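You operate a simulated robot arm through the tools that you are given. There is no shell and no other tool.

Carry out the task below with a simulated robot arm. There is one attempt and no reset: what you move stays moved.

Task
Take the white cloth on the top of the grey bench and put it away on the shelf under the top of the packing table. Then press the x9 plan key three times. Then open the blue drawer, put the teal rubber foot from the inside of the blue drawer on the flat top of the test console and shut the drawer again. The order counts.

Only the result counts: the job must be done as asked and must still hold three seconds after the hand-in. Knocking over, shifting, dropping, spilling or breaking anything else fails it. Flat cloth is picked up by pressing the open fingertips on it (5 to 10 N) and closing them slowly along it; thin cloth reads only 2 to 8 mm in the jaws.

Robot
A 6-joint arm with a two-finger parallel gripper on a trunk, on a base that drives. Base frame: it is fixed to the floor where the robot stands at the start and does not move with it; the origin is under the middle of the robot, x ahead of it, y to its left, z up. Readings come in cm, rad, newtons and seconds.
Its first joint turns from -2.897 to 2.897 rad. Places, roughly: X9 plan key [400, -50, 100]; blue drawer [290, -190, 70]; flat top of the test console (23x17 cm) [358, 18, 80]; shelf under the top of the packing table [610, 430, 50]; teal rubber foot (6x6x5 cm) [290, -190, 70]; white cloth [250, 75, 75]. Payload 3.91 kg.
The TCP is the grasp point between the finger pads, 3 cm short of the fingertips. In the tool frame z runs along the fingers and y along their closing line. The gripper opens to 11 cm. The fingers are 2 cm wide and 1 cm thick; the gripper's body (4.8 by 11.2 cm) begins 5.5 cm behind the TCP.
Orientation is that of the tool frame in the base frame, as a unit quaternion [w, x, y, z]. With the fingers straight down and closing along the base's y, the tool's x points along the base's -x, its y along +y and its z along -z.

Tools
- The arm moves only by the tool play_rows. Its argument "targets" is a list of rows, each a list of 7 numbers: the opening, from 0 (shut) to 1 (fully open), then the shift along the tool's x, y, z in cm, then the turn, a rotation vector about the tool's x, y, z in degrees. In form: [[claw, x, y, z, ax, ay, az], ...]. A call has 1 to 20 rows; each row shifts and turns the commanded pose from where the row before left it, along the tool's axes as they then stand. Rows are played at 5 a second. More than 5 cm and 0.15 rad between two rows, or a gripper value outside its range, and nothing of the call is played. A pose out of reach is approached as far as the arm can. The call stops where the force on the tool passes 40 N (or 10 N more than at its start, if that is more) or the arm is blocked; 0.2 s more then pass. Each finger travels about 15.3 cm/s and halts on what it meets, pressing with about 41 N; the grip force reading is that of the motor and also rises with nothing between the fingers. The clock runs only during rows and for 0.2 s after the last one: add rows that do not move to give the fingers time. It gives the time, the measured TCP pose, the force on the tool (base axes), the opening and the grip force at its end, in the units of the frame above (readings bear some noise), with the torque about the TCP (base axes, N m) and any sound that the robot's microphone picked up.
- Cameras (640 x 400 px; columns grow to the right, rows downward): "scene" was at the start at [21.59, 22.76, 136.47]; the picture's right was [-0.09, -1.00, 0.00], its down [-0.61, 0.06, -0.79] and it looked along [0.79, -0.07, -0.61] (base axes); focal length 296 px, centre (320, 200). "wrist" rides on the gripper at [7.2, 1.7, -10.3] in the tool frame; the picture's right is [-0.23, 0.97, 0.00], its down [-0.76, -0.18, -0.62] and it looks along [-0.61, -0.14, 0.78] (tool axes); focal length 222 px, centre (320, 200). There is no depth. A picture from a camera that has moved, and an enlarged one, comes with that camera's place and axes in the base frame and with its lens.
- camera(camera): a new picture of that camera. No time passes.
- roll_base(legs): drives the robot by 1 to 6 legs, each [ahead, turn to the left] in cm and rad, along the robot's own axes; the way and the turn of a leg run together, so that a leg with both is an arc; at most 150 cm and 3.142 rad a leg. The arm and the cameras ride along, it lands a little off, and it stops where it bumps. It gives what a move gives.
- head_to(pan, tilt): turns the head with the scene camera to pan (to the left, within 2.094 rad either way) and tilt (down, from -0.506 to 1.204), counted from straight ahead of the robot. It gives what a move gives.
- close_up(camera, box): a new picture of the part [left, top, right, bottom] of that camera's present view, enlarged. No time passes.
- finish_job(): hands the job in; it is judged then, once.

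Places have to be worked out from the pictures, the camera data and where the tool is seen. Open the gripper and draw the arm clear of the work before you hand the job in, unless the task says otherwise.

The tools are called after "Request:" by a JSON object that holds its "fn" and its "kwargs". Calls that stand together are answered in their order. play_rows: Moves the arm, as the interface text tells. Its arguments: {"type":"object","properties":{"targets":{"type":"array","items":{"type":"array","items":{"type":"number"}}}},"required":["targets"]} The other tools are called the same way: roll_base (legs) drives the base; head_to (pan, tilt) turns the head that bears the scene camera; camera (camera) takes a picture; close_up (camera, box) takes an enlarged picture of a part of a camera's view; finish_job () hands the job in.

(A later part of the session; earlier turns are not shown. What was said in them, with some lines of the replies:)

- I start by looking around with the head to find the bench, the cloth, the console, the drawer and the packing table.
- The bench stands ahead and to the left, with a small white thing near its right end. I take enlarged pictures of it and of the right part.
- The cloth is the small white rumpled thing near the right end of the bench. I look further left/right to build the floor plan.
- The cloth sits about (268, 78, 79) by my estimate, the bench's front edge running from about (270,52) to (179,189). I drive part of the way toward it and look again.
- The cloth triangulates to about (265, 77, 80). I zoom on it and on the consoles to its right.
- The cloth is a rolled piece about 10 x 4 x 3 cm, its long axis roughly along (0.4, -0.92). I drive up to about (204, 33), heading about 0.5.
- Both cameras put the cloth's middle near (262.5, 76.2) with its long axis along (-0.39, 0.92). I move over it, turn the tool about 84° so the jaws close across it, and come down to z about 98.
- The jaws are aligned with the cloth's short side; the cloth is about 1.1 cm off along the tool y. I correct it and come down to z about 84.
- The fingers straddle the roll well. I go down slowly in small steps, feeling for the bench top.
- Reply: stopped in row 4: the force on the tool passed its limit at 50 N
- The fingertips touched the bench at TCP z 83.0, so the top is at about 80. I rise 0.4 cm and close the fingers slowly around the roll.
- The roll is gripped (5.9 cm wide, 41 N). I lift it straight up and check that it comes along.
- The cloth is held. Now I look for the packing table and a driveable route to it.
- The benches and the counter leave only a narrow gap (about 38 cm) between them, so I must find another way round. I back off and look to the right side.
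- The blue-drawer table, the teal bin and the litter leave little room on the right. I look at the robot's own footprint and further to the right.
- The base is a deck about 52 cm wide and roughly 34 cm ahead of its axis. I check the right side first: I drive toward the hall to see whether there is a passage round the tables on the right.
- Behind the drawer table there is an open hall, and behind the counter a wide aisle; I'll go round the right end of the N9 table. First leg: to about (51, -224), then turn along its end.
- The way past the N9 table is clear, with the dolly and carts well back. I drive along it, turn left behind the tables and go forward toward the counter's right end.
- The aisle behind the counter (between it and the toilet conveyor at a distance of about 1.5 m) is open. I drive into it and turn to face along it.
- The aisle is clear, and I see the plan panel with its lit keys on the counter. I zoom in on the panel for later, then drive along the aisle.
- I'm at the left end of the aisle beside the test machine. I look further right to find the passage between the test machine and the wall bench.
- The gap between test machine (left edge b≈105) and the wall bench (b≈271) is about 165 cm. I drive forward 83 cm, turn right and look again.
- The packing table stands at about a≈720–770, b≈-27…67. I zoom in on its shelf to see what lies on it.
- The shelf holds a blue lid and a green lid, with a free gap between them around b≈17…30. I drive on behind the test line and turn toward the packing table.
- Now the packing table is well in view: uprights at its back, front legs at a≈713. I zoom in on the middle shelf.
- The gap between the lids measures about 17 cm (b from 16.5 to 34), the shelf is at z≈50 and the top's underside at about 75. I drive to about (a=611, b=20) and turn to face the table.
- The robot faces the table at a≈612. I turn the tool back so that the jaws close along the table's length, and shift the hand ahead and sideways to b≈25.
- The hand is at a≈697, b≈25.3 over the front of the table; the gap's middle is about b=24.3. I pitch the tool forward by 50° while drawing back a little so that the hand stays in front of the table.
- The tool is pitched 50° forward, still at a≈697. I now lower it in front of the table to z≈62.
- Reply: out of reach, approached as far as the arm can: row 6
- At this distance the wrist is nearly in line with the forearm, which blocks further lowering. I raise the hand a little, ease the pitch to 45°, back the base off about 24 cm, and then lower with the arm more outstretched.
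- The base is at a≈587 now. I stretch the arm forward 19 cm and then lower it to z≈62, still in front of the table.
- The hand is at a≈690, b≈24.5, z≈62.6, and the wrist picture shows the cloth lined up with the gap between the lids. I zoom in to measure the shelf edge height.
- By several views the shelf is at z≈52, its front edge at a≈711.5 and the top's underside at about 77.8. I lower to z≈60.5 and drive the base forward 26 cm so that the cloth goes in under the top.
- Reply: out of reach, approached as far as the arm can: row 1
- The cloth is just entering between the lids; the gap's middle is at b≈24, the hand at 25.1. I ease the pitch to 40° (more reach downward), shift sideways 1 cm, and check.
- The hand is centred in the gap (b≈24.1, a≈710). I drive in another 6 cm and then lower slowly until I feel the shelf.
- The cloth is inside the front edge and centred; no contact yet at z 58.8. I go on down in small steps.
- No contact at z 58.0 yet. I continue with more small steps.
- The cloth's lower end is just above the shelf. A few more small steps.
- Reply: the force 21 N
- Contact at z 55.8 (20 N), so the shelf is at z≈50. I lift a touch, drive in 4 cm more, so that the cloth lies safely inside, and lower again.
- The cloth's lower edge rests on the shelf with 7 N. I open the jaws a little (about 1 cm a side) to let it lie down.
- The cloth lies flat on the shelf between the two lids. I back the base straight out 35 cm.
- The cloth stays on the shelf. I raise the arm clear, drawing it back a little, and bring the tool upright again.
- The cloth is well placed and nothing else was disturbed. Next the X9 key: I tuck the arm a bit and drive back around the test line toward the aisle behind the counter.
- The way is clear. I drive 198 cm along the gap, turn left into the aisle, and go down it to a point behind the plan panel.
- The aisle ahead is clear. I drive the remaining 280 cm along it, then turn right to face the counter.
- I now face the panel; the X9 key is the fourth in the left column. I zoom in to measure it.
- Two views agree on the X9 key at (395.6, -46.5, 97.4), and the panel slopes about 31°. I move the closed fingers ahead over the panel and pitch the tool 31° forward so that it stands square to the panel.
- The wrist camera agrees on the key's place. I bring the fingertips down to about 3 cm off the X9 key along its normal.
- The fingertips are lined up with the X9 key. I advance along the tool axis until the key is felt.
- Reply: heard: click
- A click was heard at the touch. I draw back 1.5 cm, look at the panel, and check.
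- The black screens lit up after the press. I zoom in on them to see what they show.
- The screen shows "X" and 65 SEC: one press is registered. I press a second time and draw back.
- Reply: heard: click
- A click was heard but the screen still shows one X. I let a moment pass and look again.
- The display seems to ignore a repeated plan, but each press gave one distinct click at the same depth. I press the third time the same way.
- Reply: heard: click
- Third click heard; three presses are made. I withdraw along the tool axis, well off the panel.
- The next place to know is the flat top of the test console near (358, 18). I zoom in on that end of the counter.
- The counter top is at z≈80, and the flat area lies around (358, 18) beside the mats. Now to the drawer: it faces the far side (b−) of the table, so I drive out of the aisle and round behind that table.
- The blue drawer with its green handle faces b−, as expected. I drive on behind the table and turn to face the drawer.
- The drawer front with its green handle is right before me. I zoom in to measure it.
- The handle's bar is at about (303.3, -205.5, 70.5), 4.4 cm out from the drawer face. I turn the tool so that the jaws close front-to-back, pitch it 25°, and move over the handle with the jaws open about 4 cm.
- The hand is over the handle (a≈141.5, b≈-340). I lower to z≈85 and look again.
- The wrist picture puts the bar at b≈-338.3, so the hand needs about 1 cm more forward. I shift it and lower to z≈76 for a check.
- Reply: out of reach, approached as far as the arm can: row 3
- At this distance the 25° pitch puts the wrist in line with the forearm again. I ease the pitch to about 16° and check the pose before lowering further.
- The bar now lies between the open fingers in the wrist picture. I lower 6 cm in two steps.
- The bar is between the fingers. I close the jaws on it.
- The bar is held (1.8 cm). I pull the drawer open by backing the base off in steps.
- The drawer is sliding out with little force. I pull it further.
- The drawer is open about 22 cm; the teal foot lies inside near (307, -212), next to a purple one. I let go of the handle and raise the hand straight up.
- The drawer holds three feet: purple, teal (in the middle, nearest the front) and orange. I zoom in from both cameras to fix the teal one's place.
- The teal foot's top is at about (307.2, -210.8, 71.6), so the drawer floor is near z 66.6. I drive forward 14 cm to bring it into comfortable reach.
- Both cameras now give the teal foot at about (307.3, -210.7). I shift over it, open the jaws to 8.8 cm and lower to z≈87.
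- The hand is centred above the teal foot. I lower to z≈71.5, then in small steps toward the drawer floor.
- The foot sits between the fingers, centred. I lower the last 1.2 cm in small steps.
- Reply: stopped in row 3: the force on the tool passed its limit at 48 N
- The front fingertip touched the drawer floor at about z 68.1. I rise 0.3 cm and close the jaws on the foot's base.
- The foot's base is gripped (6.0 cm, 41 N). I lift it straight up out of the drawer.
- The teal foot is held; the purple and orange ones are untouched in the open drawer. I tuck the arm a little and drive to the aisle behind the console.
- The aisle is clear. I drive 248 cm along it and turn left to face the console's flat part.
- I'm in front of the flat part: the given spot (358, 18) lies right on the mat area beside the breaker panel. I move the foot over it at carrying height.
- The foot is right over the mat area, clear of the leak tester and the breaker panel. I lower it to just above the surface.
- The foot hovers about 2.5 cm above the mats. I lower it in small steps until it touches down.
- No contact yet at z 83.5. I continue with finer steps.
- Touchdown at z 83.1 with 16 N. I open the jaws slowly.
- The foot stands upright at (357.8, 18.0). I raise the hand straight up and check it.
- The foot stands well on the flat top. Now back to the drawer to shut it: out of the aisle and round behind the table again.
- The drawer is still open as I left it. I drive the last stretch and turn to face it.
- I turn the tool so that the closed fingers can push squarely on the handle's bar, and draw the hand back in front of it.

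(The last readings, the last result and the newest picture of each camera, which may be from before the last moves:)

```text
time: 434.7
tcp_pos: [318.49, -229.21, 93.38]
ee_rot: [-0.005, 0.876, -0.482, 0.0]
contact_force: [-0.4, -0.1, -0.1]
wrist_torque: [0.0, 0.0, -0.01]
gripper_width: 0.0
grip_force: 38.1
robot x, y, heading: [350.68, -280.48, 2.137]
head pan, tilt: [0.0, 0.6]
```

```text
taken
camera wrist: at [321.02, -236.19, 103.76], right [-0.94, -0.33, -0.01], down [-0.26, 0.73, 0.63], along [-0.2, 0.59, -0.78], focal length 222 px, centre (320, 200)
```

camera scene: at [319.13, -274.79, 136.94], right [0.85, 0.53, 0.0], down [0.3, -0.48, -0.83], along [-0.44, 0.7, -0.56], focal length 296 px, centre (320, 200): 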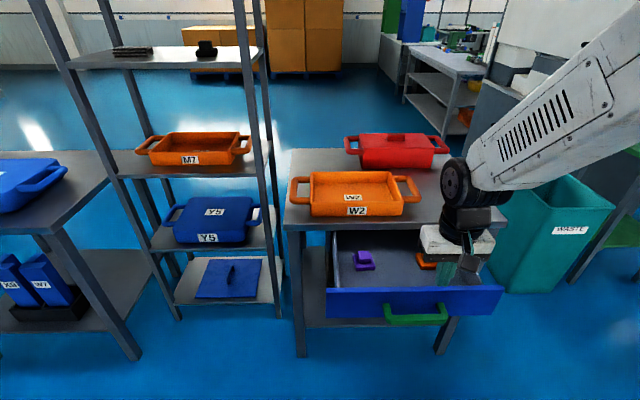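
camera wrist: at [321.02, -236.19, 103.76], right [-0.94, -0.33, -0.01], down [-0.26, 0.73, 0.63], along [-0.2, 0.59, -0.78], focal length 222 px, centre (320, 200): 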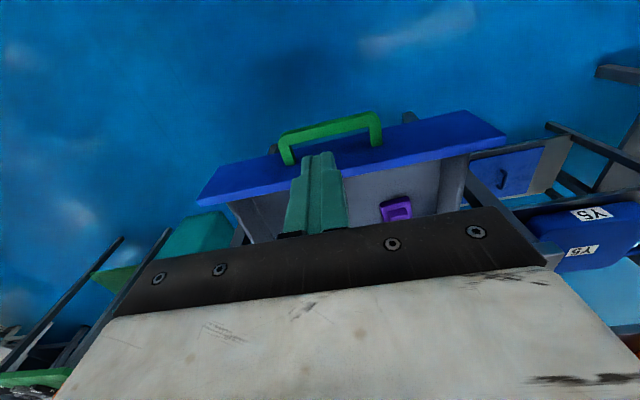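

The closed fingers are 5 cm in front of the bar (bar at b≈-361.2, a≈141.1). I lower them to the bar's height, z≈70.8.

Request:
{"fn": "play_rows", "kwargs": {"targets": [[0, 0, 0, 4.5, 0, 0, 0], [0, 0, 0, 4.5, 0, 0, 0], [0, 0, 0, 4.5, 0, 0, 0], [0, 0, 0, 4.5, 0, 0, 0], [0, 0, 0, 4.5, 0, 0, 0], [0, 0, 0, 0, 0, 0, 0]]}}

Request:
{"fn": "camera", "kwargs": {"camera": "scene"}}

Request:
{"fn": "camera", "kwargs": {"camera": "wrist"}}

```text
time: 436.1
tcp_pos: [318.69, -229.1, 70.83]
ee_rot: [-0.004, 0.877, -0.481, 0.001]
contact_force: [0.4, -0.6, -0.1]
wrist_torque: [0.01, -0.01, 0.03]
gripper_width: 0.0
grip_force: 38.2
robot x, y, heading: [350.53, -280.59, 2.132]
head pan, tilt: [0.0, 0.6]
```

```text
taken
camera scene: at [319.13, -274.78, 136.94], right [0.85, 0.53, 0.0], down [0.3, -0.48, -0.82], along [-0.44, 0.7, -0.57], focal length 296 px, centre (320, 200)
```

scene: 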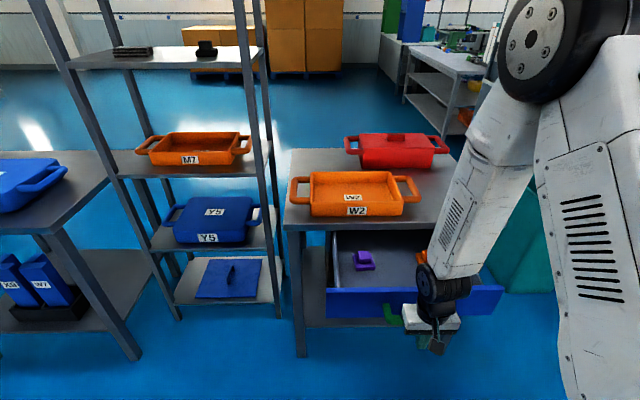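

```text
taken
camera wrist: at [321.22, -235.98, 81.23], right [-0.94, -0.33, -0.01], down [-0.26, 0.73, 0.63], along [-0.2, 0.59, -0.78], focal length 222 px, centre (320, 200)
```

wrist: 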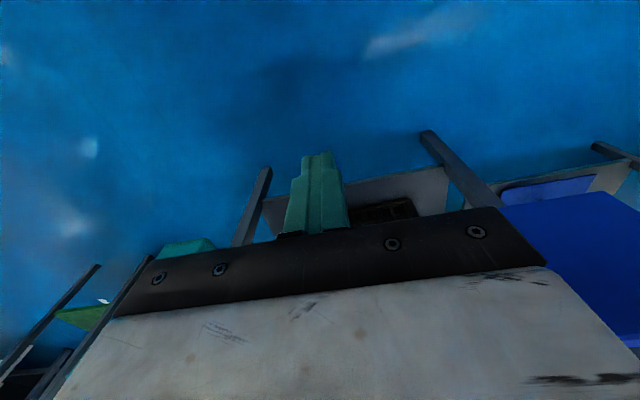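

The fingers stand in front of the bar at the right height. I push forward in moderate steps.

Request:
{"fn": "play_rows", "kwargs": {"targets": [[0, -1.5, 0, 0, 0, 0, 0], [0, -1.5, 0, 0, 0, 0, 0], [0, -1.5, 0, 0, 0, 0, 0], [0, -1.5, 0, 0, 0, 0, 0], [0, -1.5, 0, 0, 0, 0, 0], [0, -1.5, 0, 0, 0, 0, 0], [0, -1.5, 0, 0, 0, 0, 0], [0, 0, 0, 0, 0, 0, 0]]}}

Request:
{"fn": "camera", "kwargs": {"camera": "scene"}}

```text
time: 437.9
tcp_pos: [312.93, -220.11, 70.93]
ee_rot: [-0.005, 0.877, -0.481, 0.0]
contact_force: [-0.1, -0.3, 0.1]
wrist_torque: [-0.03, 0.0, -0.04]
gripper_width: 0.03
grip_force: 38.5
robot x, y, heading: [350.46, -281.05, 2.137]
head pan, tilt: [0.0, 0.6]
```

```text
taken
camera scene: at [319.12, -274.77, 136.94], right [0.85, 0.53, 0.0], down [0.3, -0.48, -0.82], along [-0.44, 0.7, -0.57], focal length 296 px, centre (320, 200)
```

scene: 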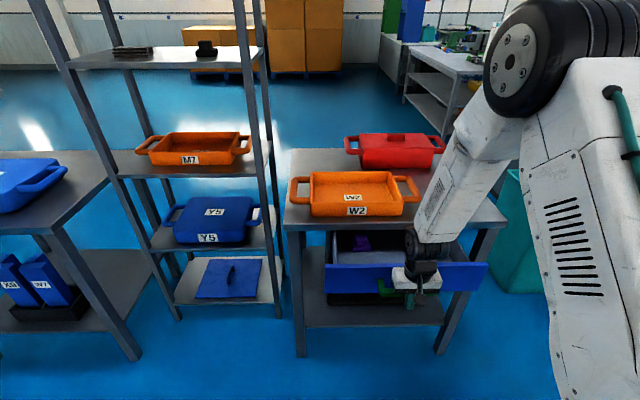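

The drawer is moving in freely. I push 12 cm more.

Request:
{"fn": "play_rows", "kwargs": {"targets": [[0, -1.5, 0, 0, 0, 0, 0], [0, -1.5, 0, 0, 0, 0, 0], [0, -1.5, 0, 0, 0, 0, 0], [0, -1.5, 0, 0, 0, 0, 0], [0, -1.5, 0, 0, 0, 0, 0], [0, -1.5, 0, 0, 0, 0, 0], [0, -1.5, 0, 0, 0, 0, 0], [0, -1.0, 0, 0, 0, 0, 0], [0, 0, 0, 0, 0, 0, 0]]}}

Request:
{"fn": "camera", "kwargs": {"camera": "scene"}}

Request:
{"fn": "close_up", "kwargs": {"camera": "scene", "box": [290, 190, 510, 320]}}

```text
time: 439.9
tcp_pos: [306.77, -210.33, 71.05]
ee_rot: [-0.005, 0.877, -0.481, 0.001]
contact_force: [1.2, -0.2, -0.3]
wrist_torque: [0.0, 0.01, -0.02]
gripper_width: 0.0
grip_force: 37.6
robot x, y, heading: [351.1, -280.67, 2.134]
head pan, tilt: [0.0, 0.6]
```

```text
taken
camera scene: at [319.12, -274.77, 136.94], right [0.85, 0.53, 0.0], down [0.3, -0.48, -0.82], along [-0.44, 0.7, -0.57], focal length 296 px, centre (320, 200)
```

scene: 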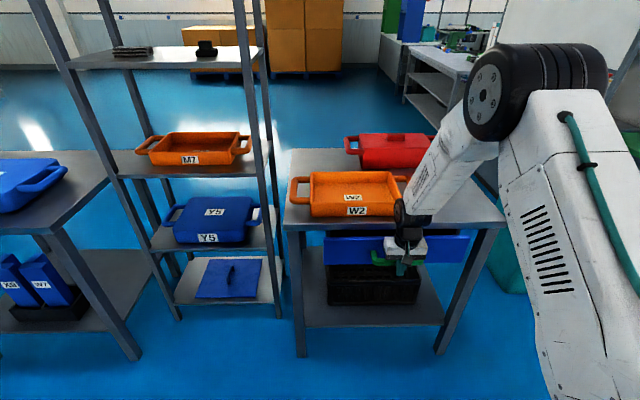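

```text
2.91 times, centred on (400, 255) of scene
camera zoom: at [319.12, -274.77, 136.94], right [0.85, 0.53, 0.0], down [0.3, -0.48, -0.82], along [-0.44, 0.7, -0.57], focal length 860 px, centre (87, 40)
```

zoom: 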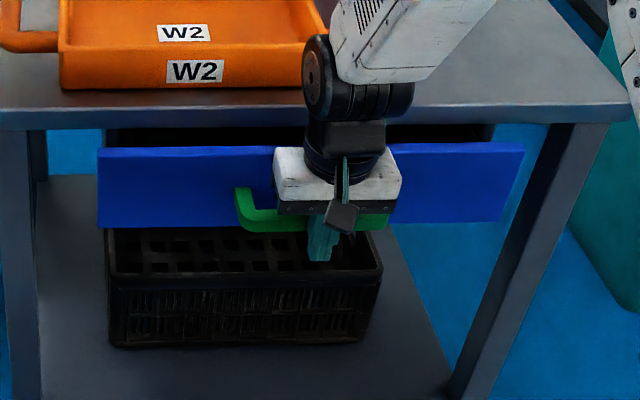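

The drawer is nearly shut (about 3.5 cm left). I push the rest in small steps, watching for the stop.

Request:
{"fn": "play_rows", "kwargs": {"targets": [[0, -0.6, 0, 0, 0, 0, 0], [0, -0.6, 0, 0, 0, 0, 0], [0, -0.6, 0, 0, 0, 0, 0], [0, -0.6, 0, 0, 0, 0, 0], [0, 0, 0, 0, 0, 0, 0]]}}

Request:
{"fn": "play_rows", "kwargs": {"targets": [[0, -0.4, 0, 0, 0, 0, 0], [0, -0.4, 0, 0, 0, 0, 0], [0, 0, 0, 0, 0, 0, 0]]}}

Request:
{"fn": "close_up", "kwargs": {"camera": "scene", "box": [290, 190, 510, 320]}}

```text
time: 441.1
tcp_pos: [305.47, -208.36, 70.83]
ee_rot: [-0.005, 0.877, -0.481, 0.001]
contact_force: [-0.4, -0.3, 0.0]
wrist_torque: [-0.02, -0.01, -0.03]
gripper_width: 0.0
grip_force: 37.9
robot x, y, heading: [350.83, -280.79, 2.136]
head pan, tilt: [0.0, 0.6]
```

```text
time: 441.9
tcp_pos: [305.07, -207.71, 70.87]
ee_rot: [-0.004, 0.877, -0.481, 0.0]
contact_force: [0.0, -0.9, 0.5]
wrist_torque: [0.02, 0.0, -0.02]
gripper_width: 0.0
grip_force: 37.8
robot x, y, heading: [350.84, -280.94, 2.133]
head pan, tilt: [0.0, 0.6]
```

```text
2.91 times, centred on (400, 255) of scene
camera zoom: at [319.12, -274.77, 136.94], right [0.85, 0.53, 0.0], down [0.3, -0.48, -0.82], along [-0.44, 0.7, -0.57], focal length 860 px, centre (87, 40)
```

zoom: 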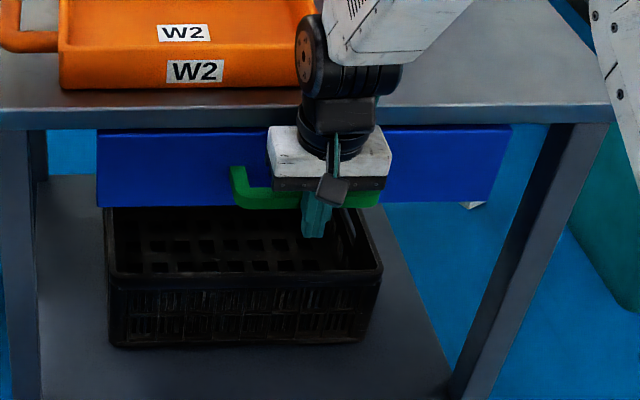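

Almost shut. A few more small pushes until the stop is felt.

Request:
{"fn": "play_rows", "kwargs": {"targets": [[0, -0.3, 0, 0, 0, 0, 0], [0, -0.3, 0, 0, 0, 0, 0], [0, 0, 0, 0, 0, 0, 0]]}}

Request:
{"fn": "play_rows", "kwargs": {"targets": [[0, -0.3, 0, 0, 0, 0, 0], [0, 0, 0, 0, 0, 0, 0]]}}

Request:
{"fn": "close_up", "kwargs": {"camera": "scene", "box": [290, 190, 510, 320]}}

```text
time: 442.9
tcp_pos: [304.88, -207.44, 70.73]
ee_rot: [-0.002, 0.877, -0.481, 0.005]
contact_force: [3.0, -6.0, 0.4]
wrist_torque: [0.04, 0.03, 0.08]
gripper_width: 0.0
grip_force: 37.3
robot x, y, heading: [350.45, -280.78, 2.139]
head pan, tilt: [0.0, 0.6]
stopped in row 3: the force on the tool passed its limit at 41 N (the readings are from after the stop); the commanded pose is now the measured one
```

```text
time: 443.5
tcp_pos: [304.9, -207.41, 70.69]
ee_rot: [0.0, 0.877, -0.48, 0.008]
contact_force: [3.3, -5.1, 0.0]
wrist_torque: [0.0, 0.02, 0.07]
gripper_width: 0.03
grip_force: 37.2
robot x, y, heading: [350.64, -280.55, 2.135]
head pan, tilt: [0.0, 0.6]
stopped in row 2: the force on the tool passed its limit at 41 N (the readings are from after the stop); the commanded pose is now the measured one
```

```text
2.91 times, centred on (400, 255) of scene
camera zoom: at [319.17, -274.85, 136.94], right [0.85, 0.53, 0.0], down [0.3, -0.48, -0.83], along [-0.44, 0.7, -0.56], focal length 860 px, centre (87, 40)
```

zoom: 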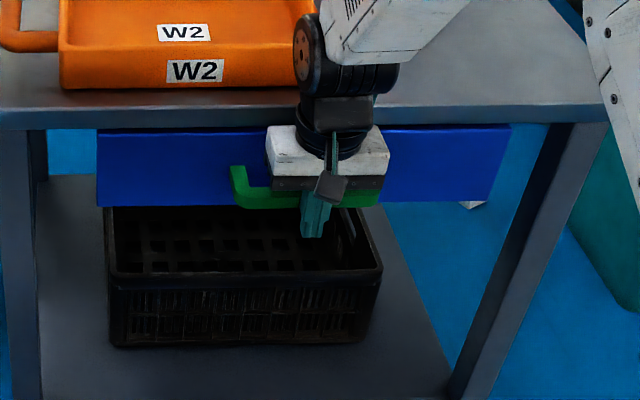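

The stop is felt twice (41 N) and the drawer face is back at its original place: it is shut. I draw the hand back and raise it clear.

Request:
{"fn": "play_rows", "kwargs": {"targets": [[0, 1, 0, 0, 0, 0, 0], [0, 3, 0, 0, 0, 0, 0], [0, 4, 0, 0, 0, 0, 0], [0, 4, 0, 0, 0, 0, 0], [0, 0, 0, -4.5, 0, 0, 0], [0, 0, 0, -4.5, 0, 0, 0], [0, 0, 0, -4.5, 0, 0, 0], [0, 0, 0, -4.5, 0, 0, 0], [0, 0, 0, -4.5, 0, 0, 0], [0, 0, 0, -4.5, 0, 0, 0], [0, 0, 0, -4.5, 0, 0, 0], [0, 0, 0, -4.5, 0, 0, 0], [0.5, 0, 0, 0, 0, 0, 0], [1, 0, 0, 0, 0, 0, 0], [1, 0, 0, 0, 0, 0, 0]]}}

Request:
{"fn": "camera", "kwargs": {"camera": "scene"}}

Request:
{"fn": "close_up", "kwargs": {"camera": "scene", "box": [290, 190, 510, 320]}}

Request:
{"fn": "camera", "kwargs": {"camera": "wrist"}}

```text
time: 446.7
tcp_pos: [311.05, -217.2, 106.94]
ee_rot: [-0.001, 0.877, -0.481, 0.007]
contact_force: [-0.1, 0.0, 0.2]
wrist_torque: [0.02, 0.01, 0.01]
gripper_width: 11.01
grip_force: 0.1
robot x, y, heading: [350.55, -280.54, 2.134]
head pan, tilt: [0.0, 0.6]
```

```text
taken
camera scene: at [319.16, -274.84, 136.94], right [0.85, 0.53, 0.0], down [0.3, -0.48, -0.83], along [-0.44, 0.7, -0.57], focal length 296 px, centre (320, 200)
```

scene: 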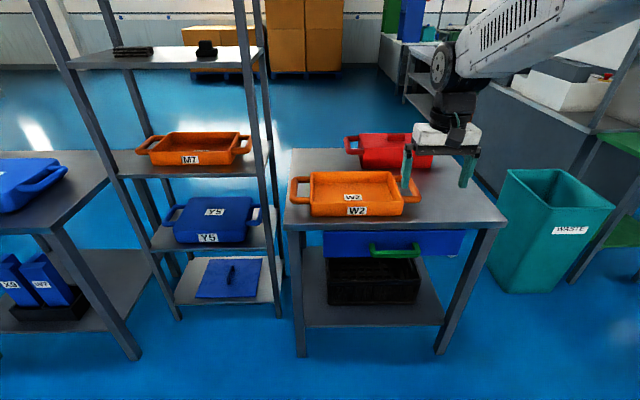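

```text
2.91 times, centred on (400, 255) of scene
camera zoom: at [319.16, -274.84, 136.94], right [0.85, 0.53, 0.0], down [0.3, -0.48, -0.83], along [-0.44, 0.7, -0.57], focal length 860 px, centre (87, 40)
```

zoom: 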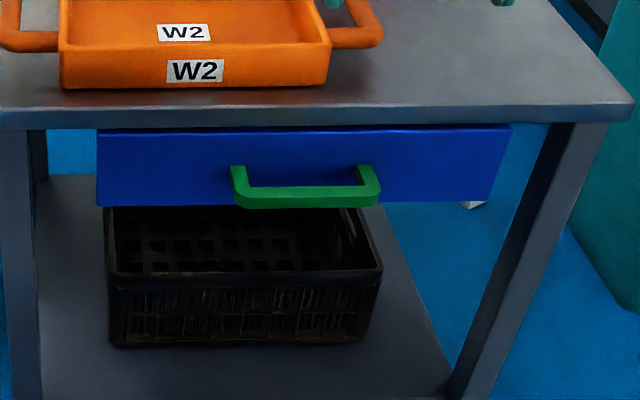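

```text
taken
camera wrist: at [313.35, -224.1, 117.35], right [-0.94, -0.33, -0.01], down [-0.27, 0.74, 0.62], along [-0.2, 0.58, -0.79], focal length 222 px, centre (320, 200)
```

wrist: 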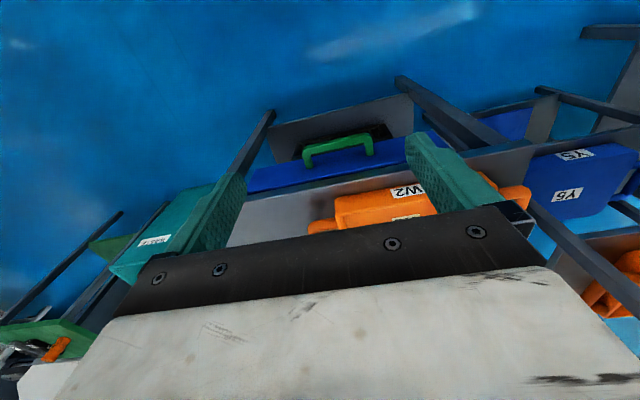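

The drawer is shut, the trays on the table are unmoved, and the gripper is open. I back the base a little so that the arm is clear, and take a last look.

Request:
{"fn": "roll_base", "kwargs": {"legs": [[-20, 0]]}}

Request:
{"fn": "camera", "kwargs": {"camera": "scene"}}

Request:
{"fn": "head_to", "kwargs": {"pan": -0.9, "tilt": 0.3}}

Request:
{"fn": "camera", "kwargs": {"camera": "scene"}}

```text
time: 448.3
tcp_pos: [321.59, -234.3, 106.89]
ee_rot: [-0.001, 0.877, -0.48, 0.007]
contact_force: [-0.2, -0.5, 1.2]
wrist_torque: [-0.01, 0.01, -0.04]
gripper_width: 10.99
grip_force: 0.1
robot x, y, heading: [361.52, -297.75, 2.135]
head pan, tilt: [0.0, 0.6]
```

```text
taken
camera scene: at [329.9, -291.89, 136.94], right [0.85, 0.53, 0.0], down [0.3, -0.48, -0.83], along [-0.44, 0.7, -0.56], focal length 296 px, centre (320, 200)
```

scene: 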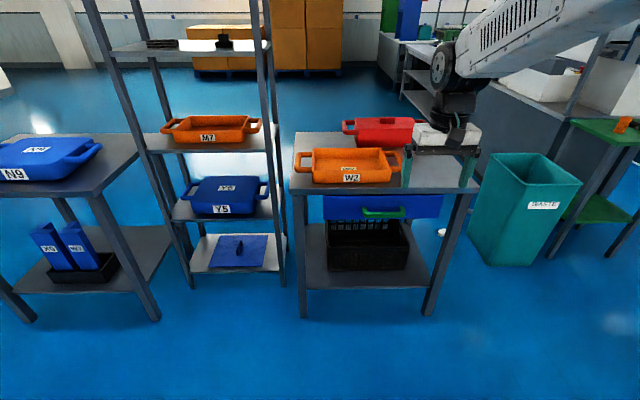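

```text
time: 449.5
tcp_pos: [321.57, -234.37, 106.8]
ee_rot: [-0.001, 0.877, -0.48, 0.008]
contact_force: [-0.3, -0.9, -0.3]
wrist_torque: [-0.01, 0.03, 0.04]
gripper_width: 10.98
grip_force: 0.0
robot x, y, heading: [361.21, -297.45, 2.136]
head pan, tilt: [-0.901, 0.3]
```

```text
taken
camera scene: at [337.7, -290.54, 139.68], right [0.94, -0.33, 0.0], down [-0.1, -0.28, -0.96], along [0.32, 0.9, -0.3], focal length 296 px, centre (320, 200)
```

scene: 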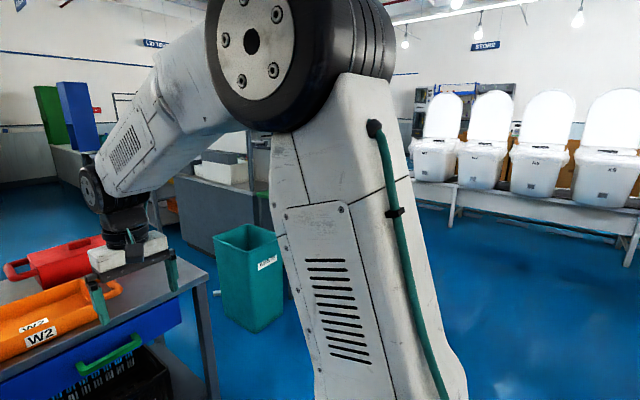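

All parts are done in order: the cloth lies on the packing table's shelf, the X9 key was pressed three times with a click each time, the teal foot stands on the console's flat top, and the drawer is shut. The gripper is open and the arm is clear, so I hand the job in.

Request:
{"fn": "finish_job", "kwargs": {}}

```text
The job is handed in.
```

I did all the steps in the order asked and handed the job in; I don't have the verdict yet.

- **Cloth:** It lies flat on the shelf under the packing table's top, between the blue and green lids. Both lids are where they were.
- **X9 key:** I pressed it three times and heard one click each time. After the first press the screen showed "X" and 65 SEC, and it did not change on the next two. I took it that the display ignores repeats, so the count of three rests on the clicks.
- **Teal foot:** It stands upright on the test console's flat top at about (358, 18), where the FAULT and GOOD mats meet. The purple and orange feet stayed in the drawer.
- **Drawer:** It is shut. I pushed until it hit the stop twice at about 41 N, and the front is back where it was at the start, to within about half a centimetre.

The gripper was open and the arm was clear of the table at the hand-in. In the pictures I took, nothing else had been moved or knocked over.
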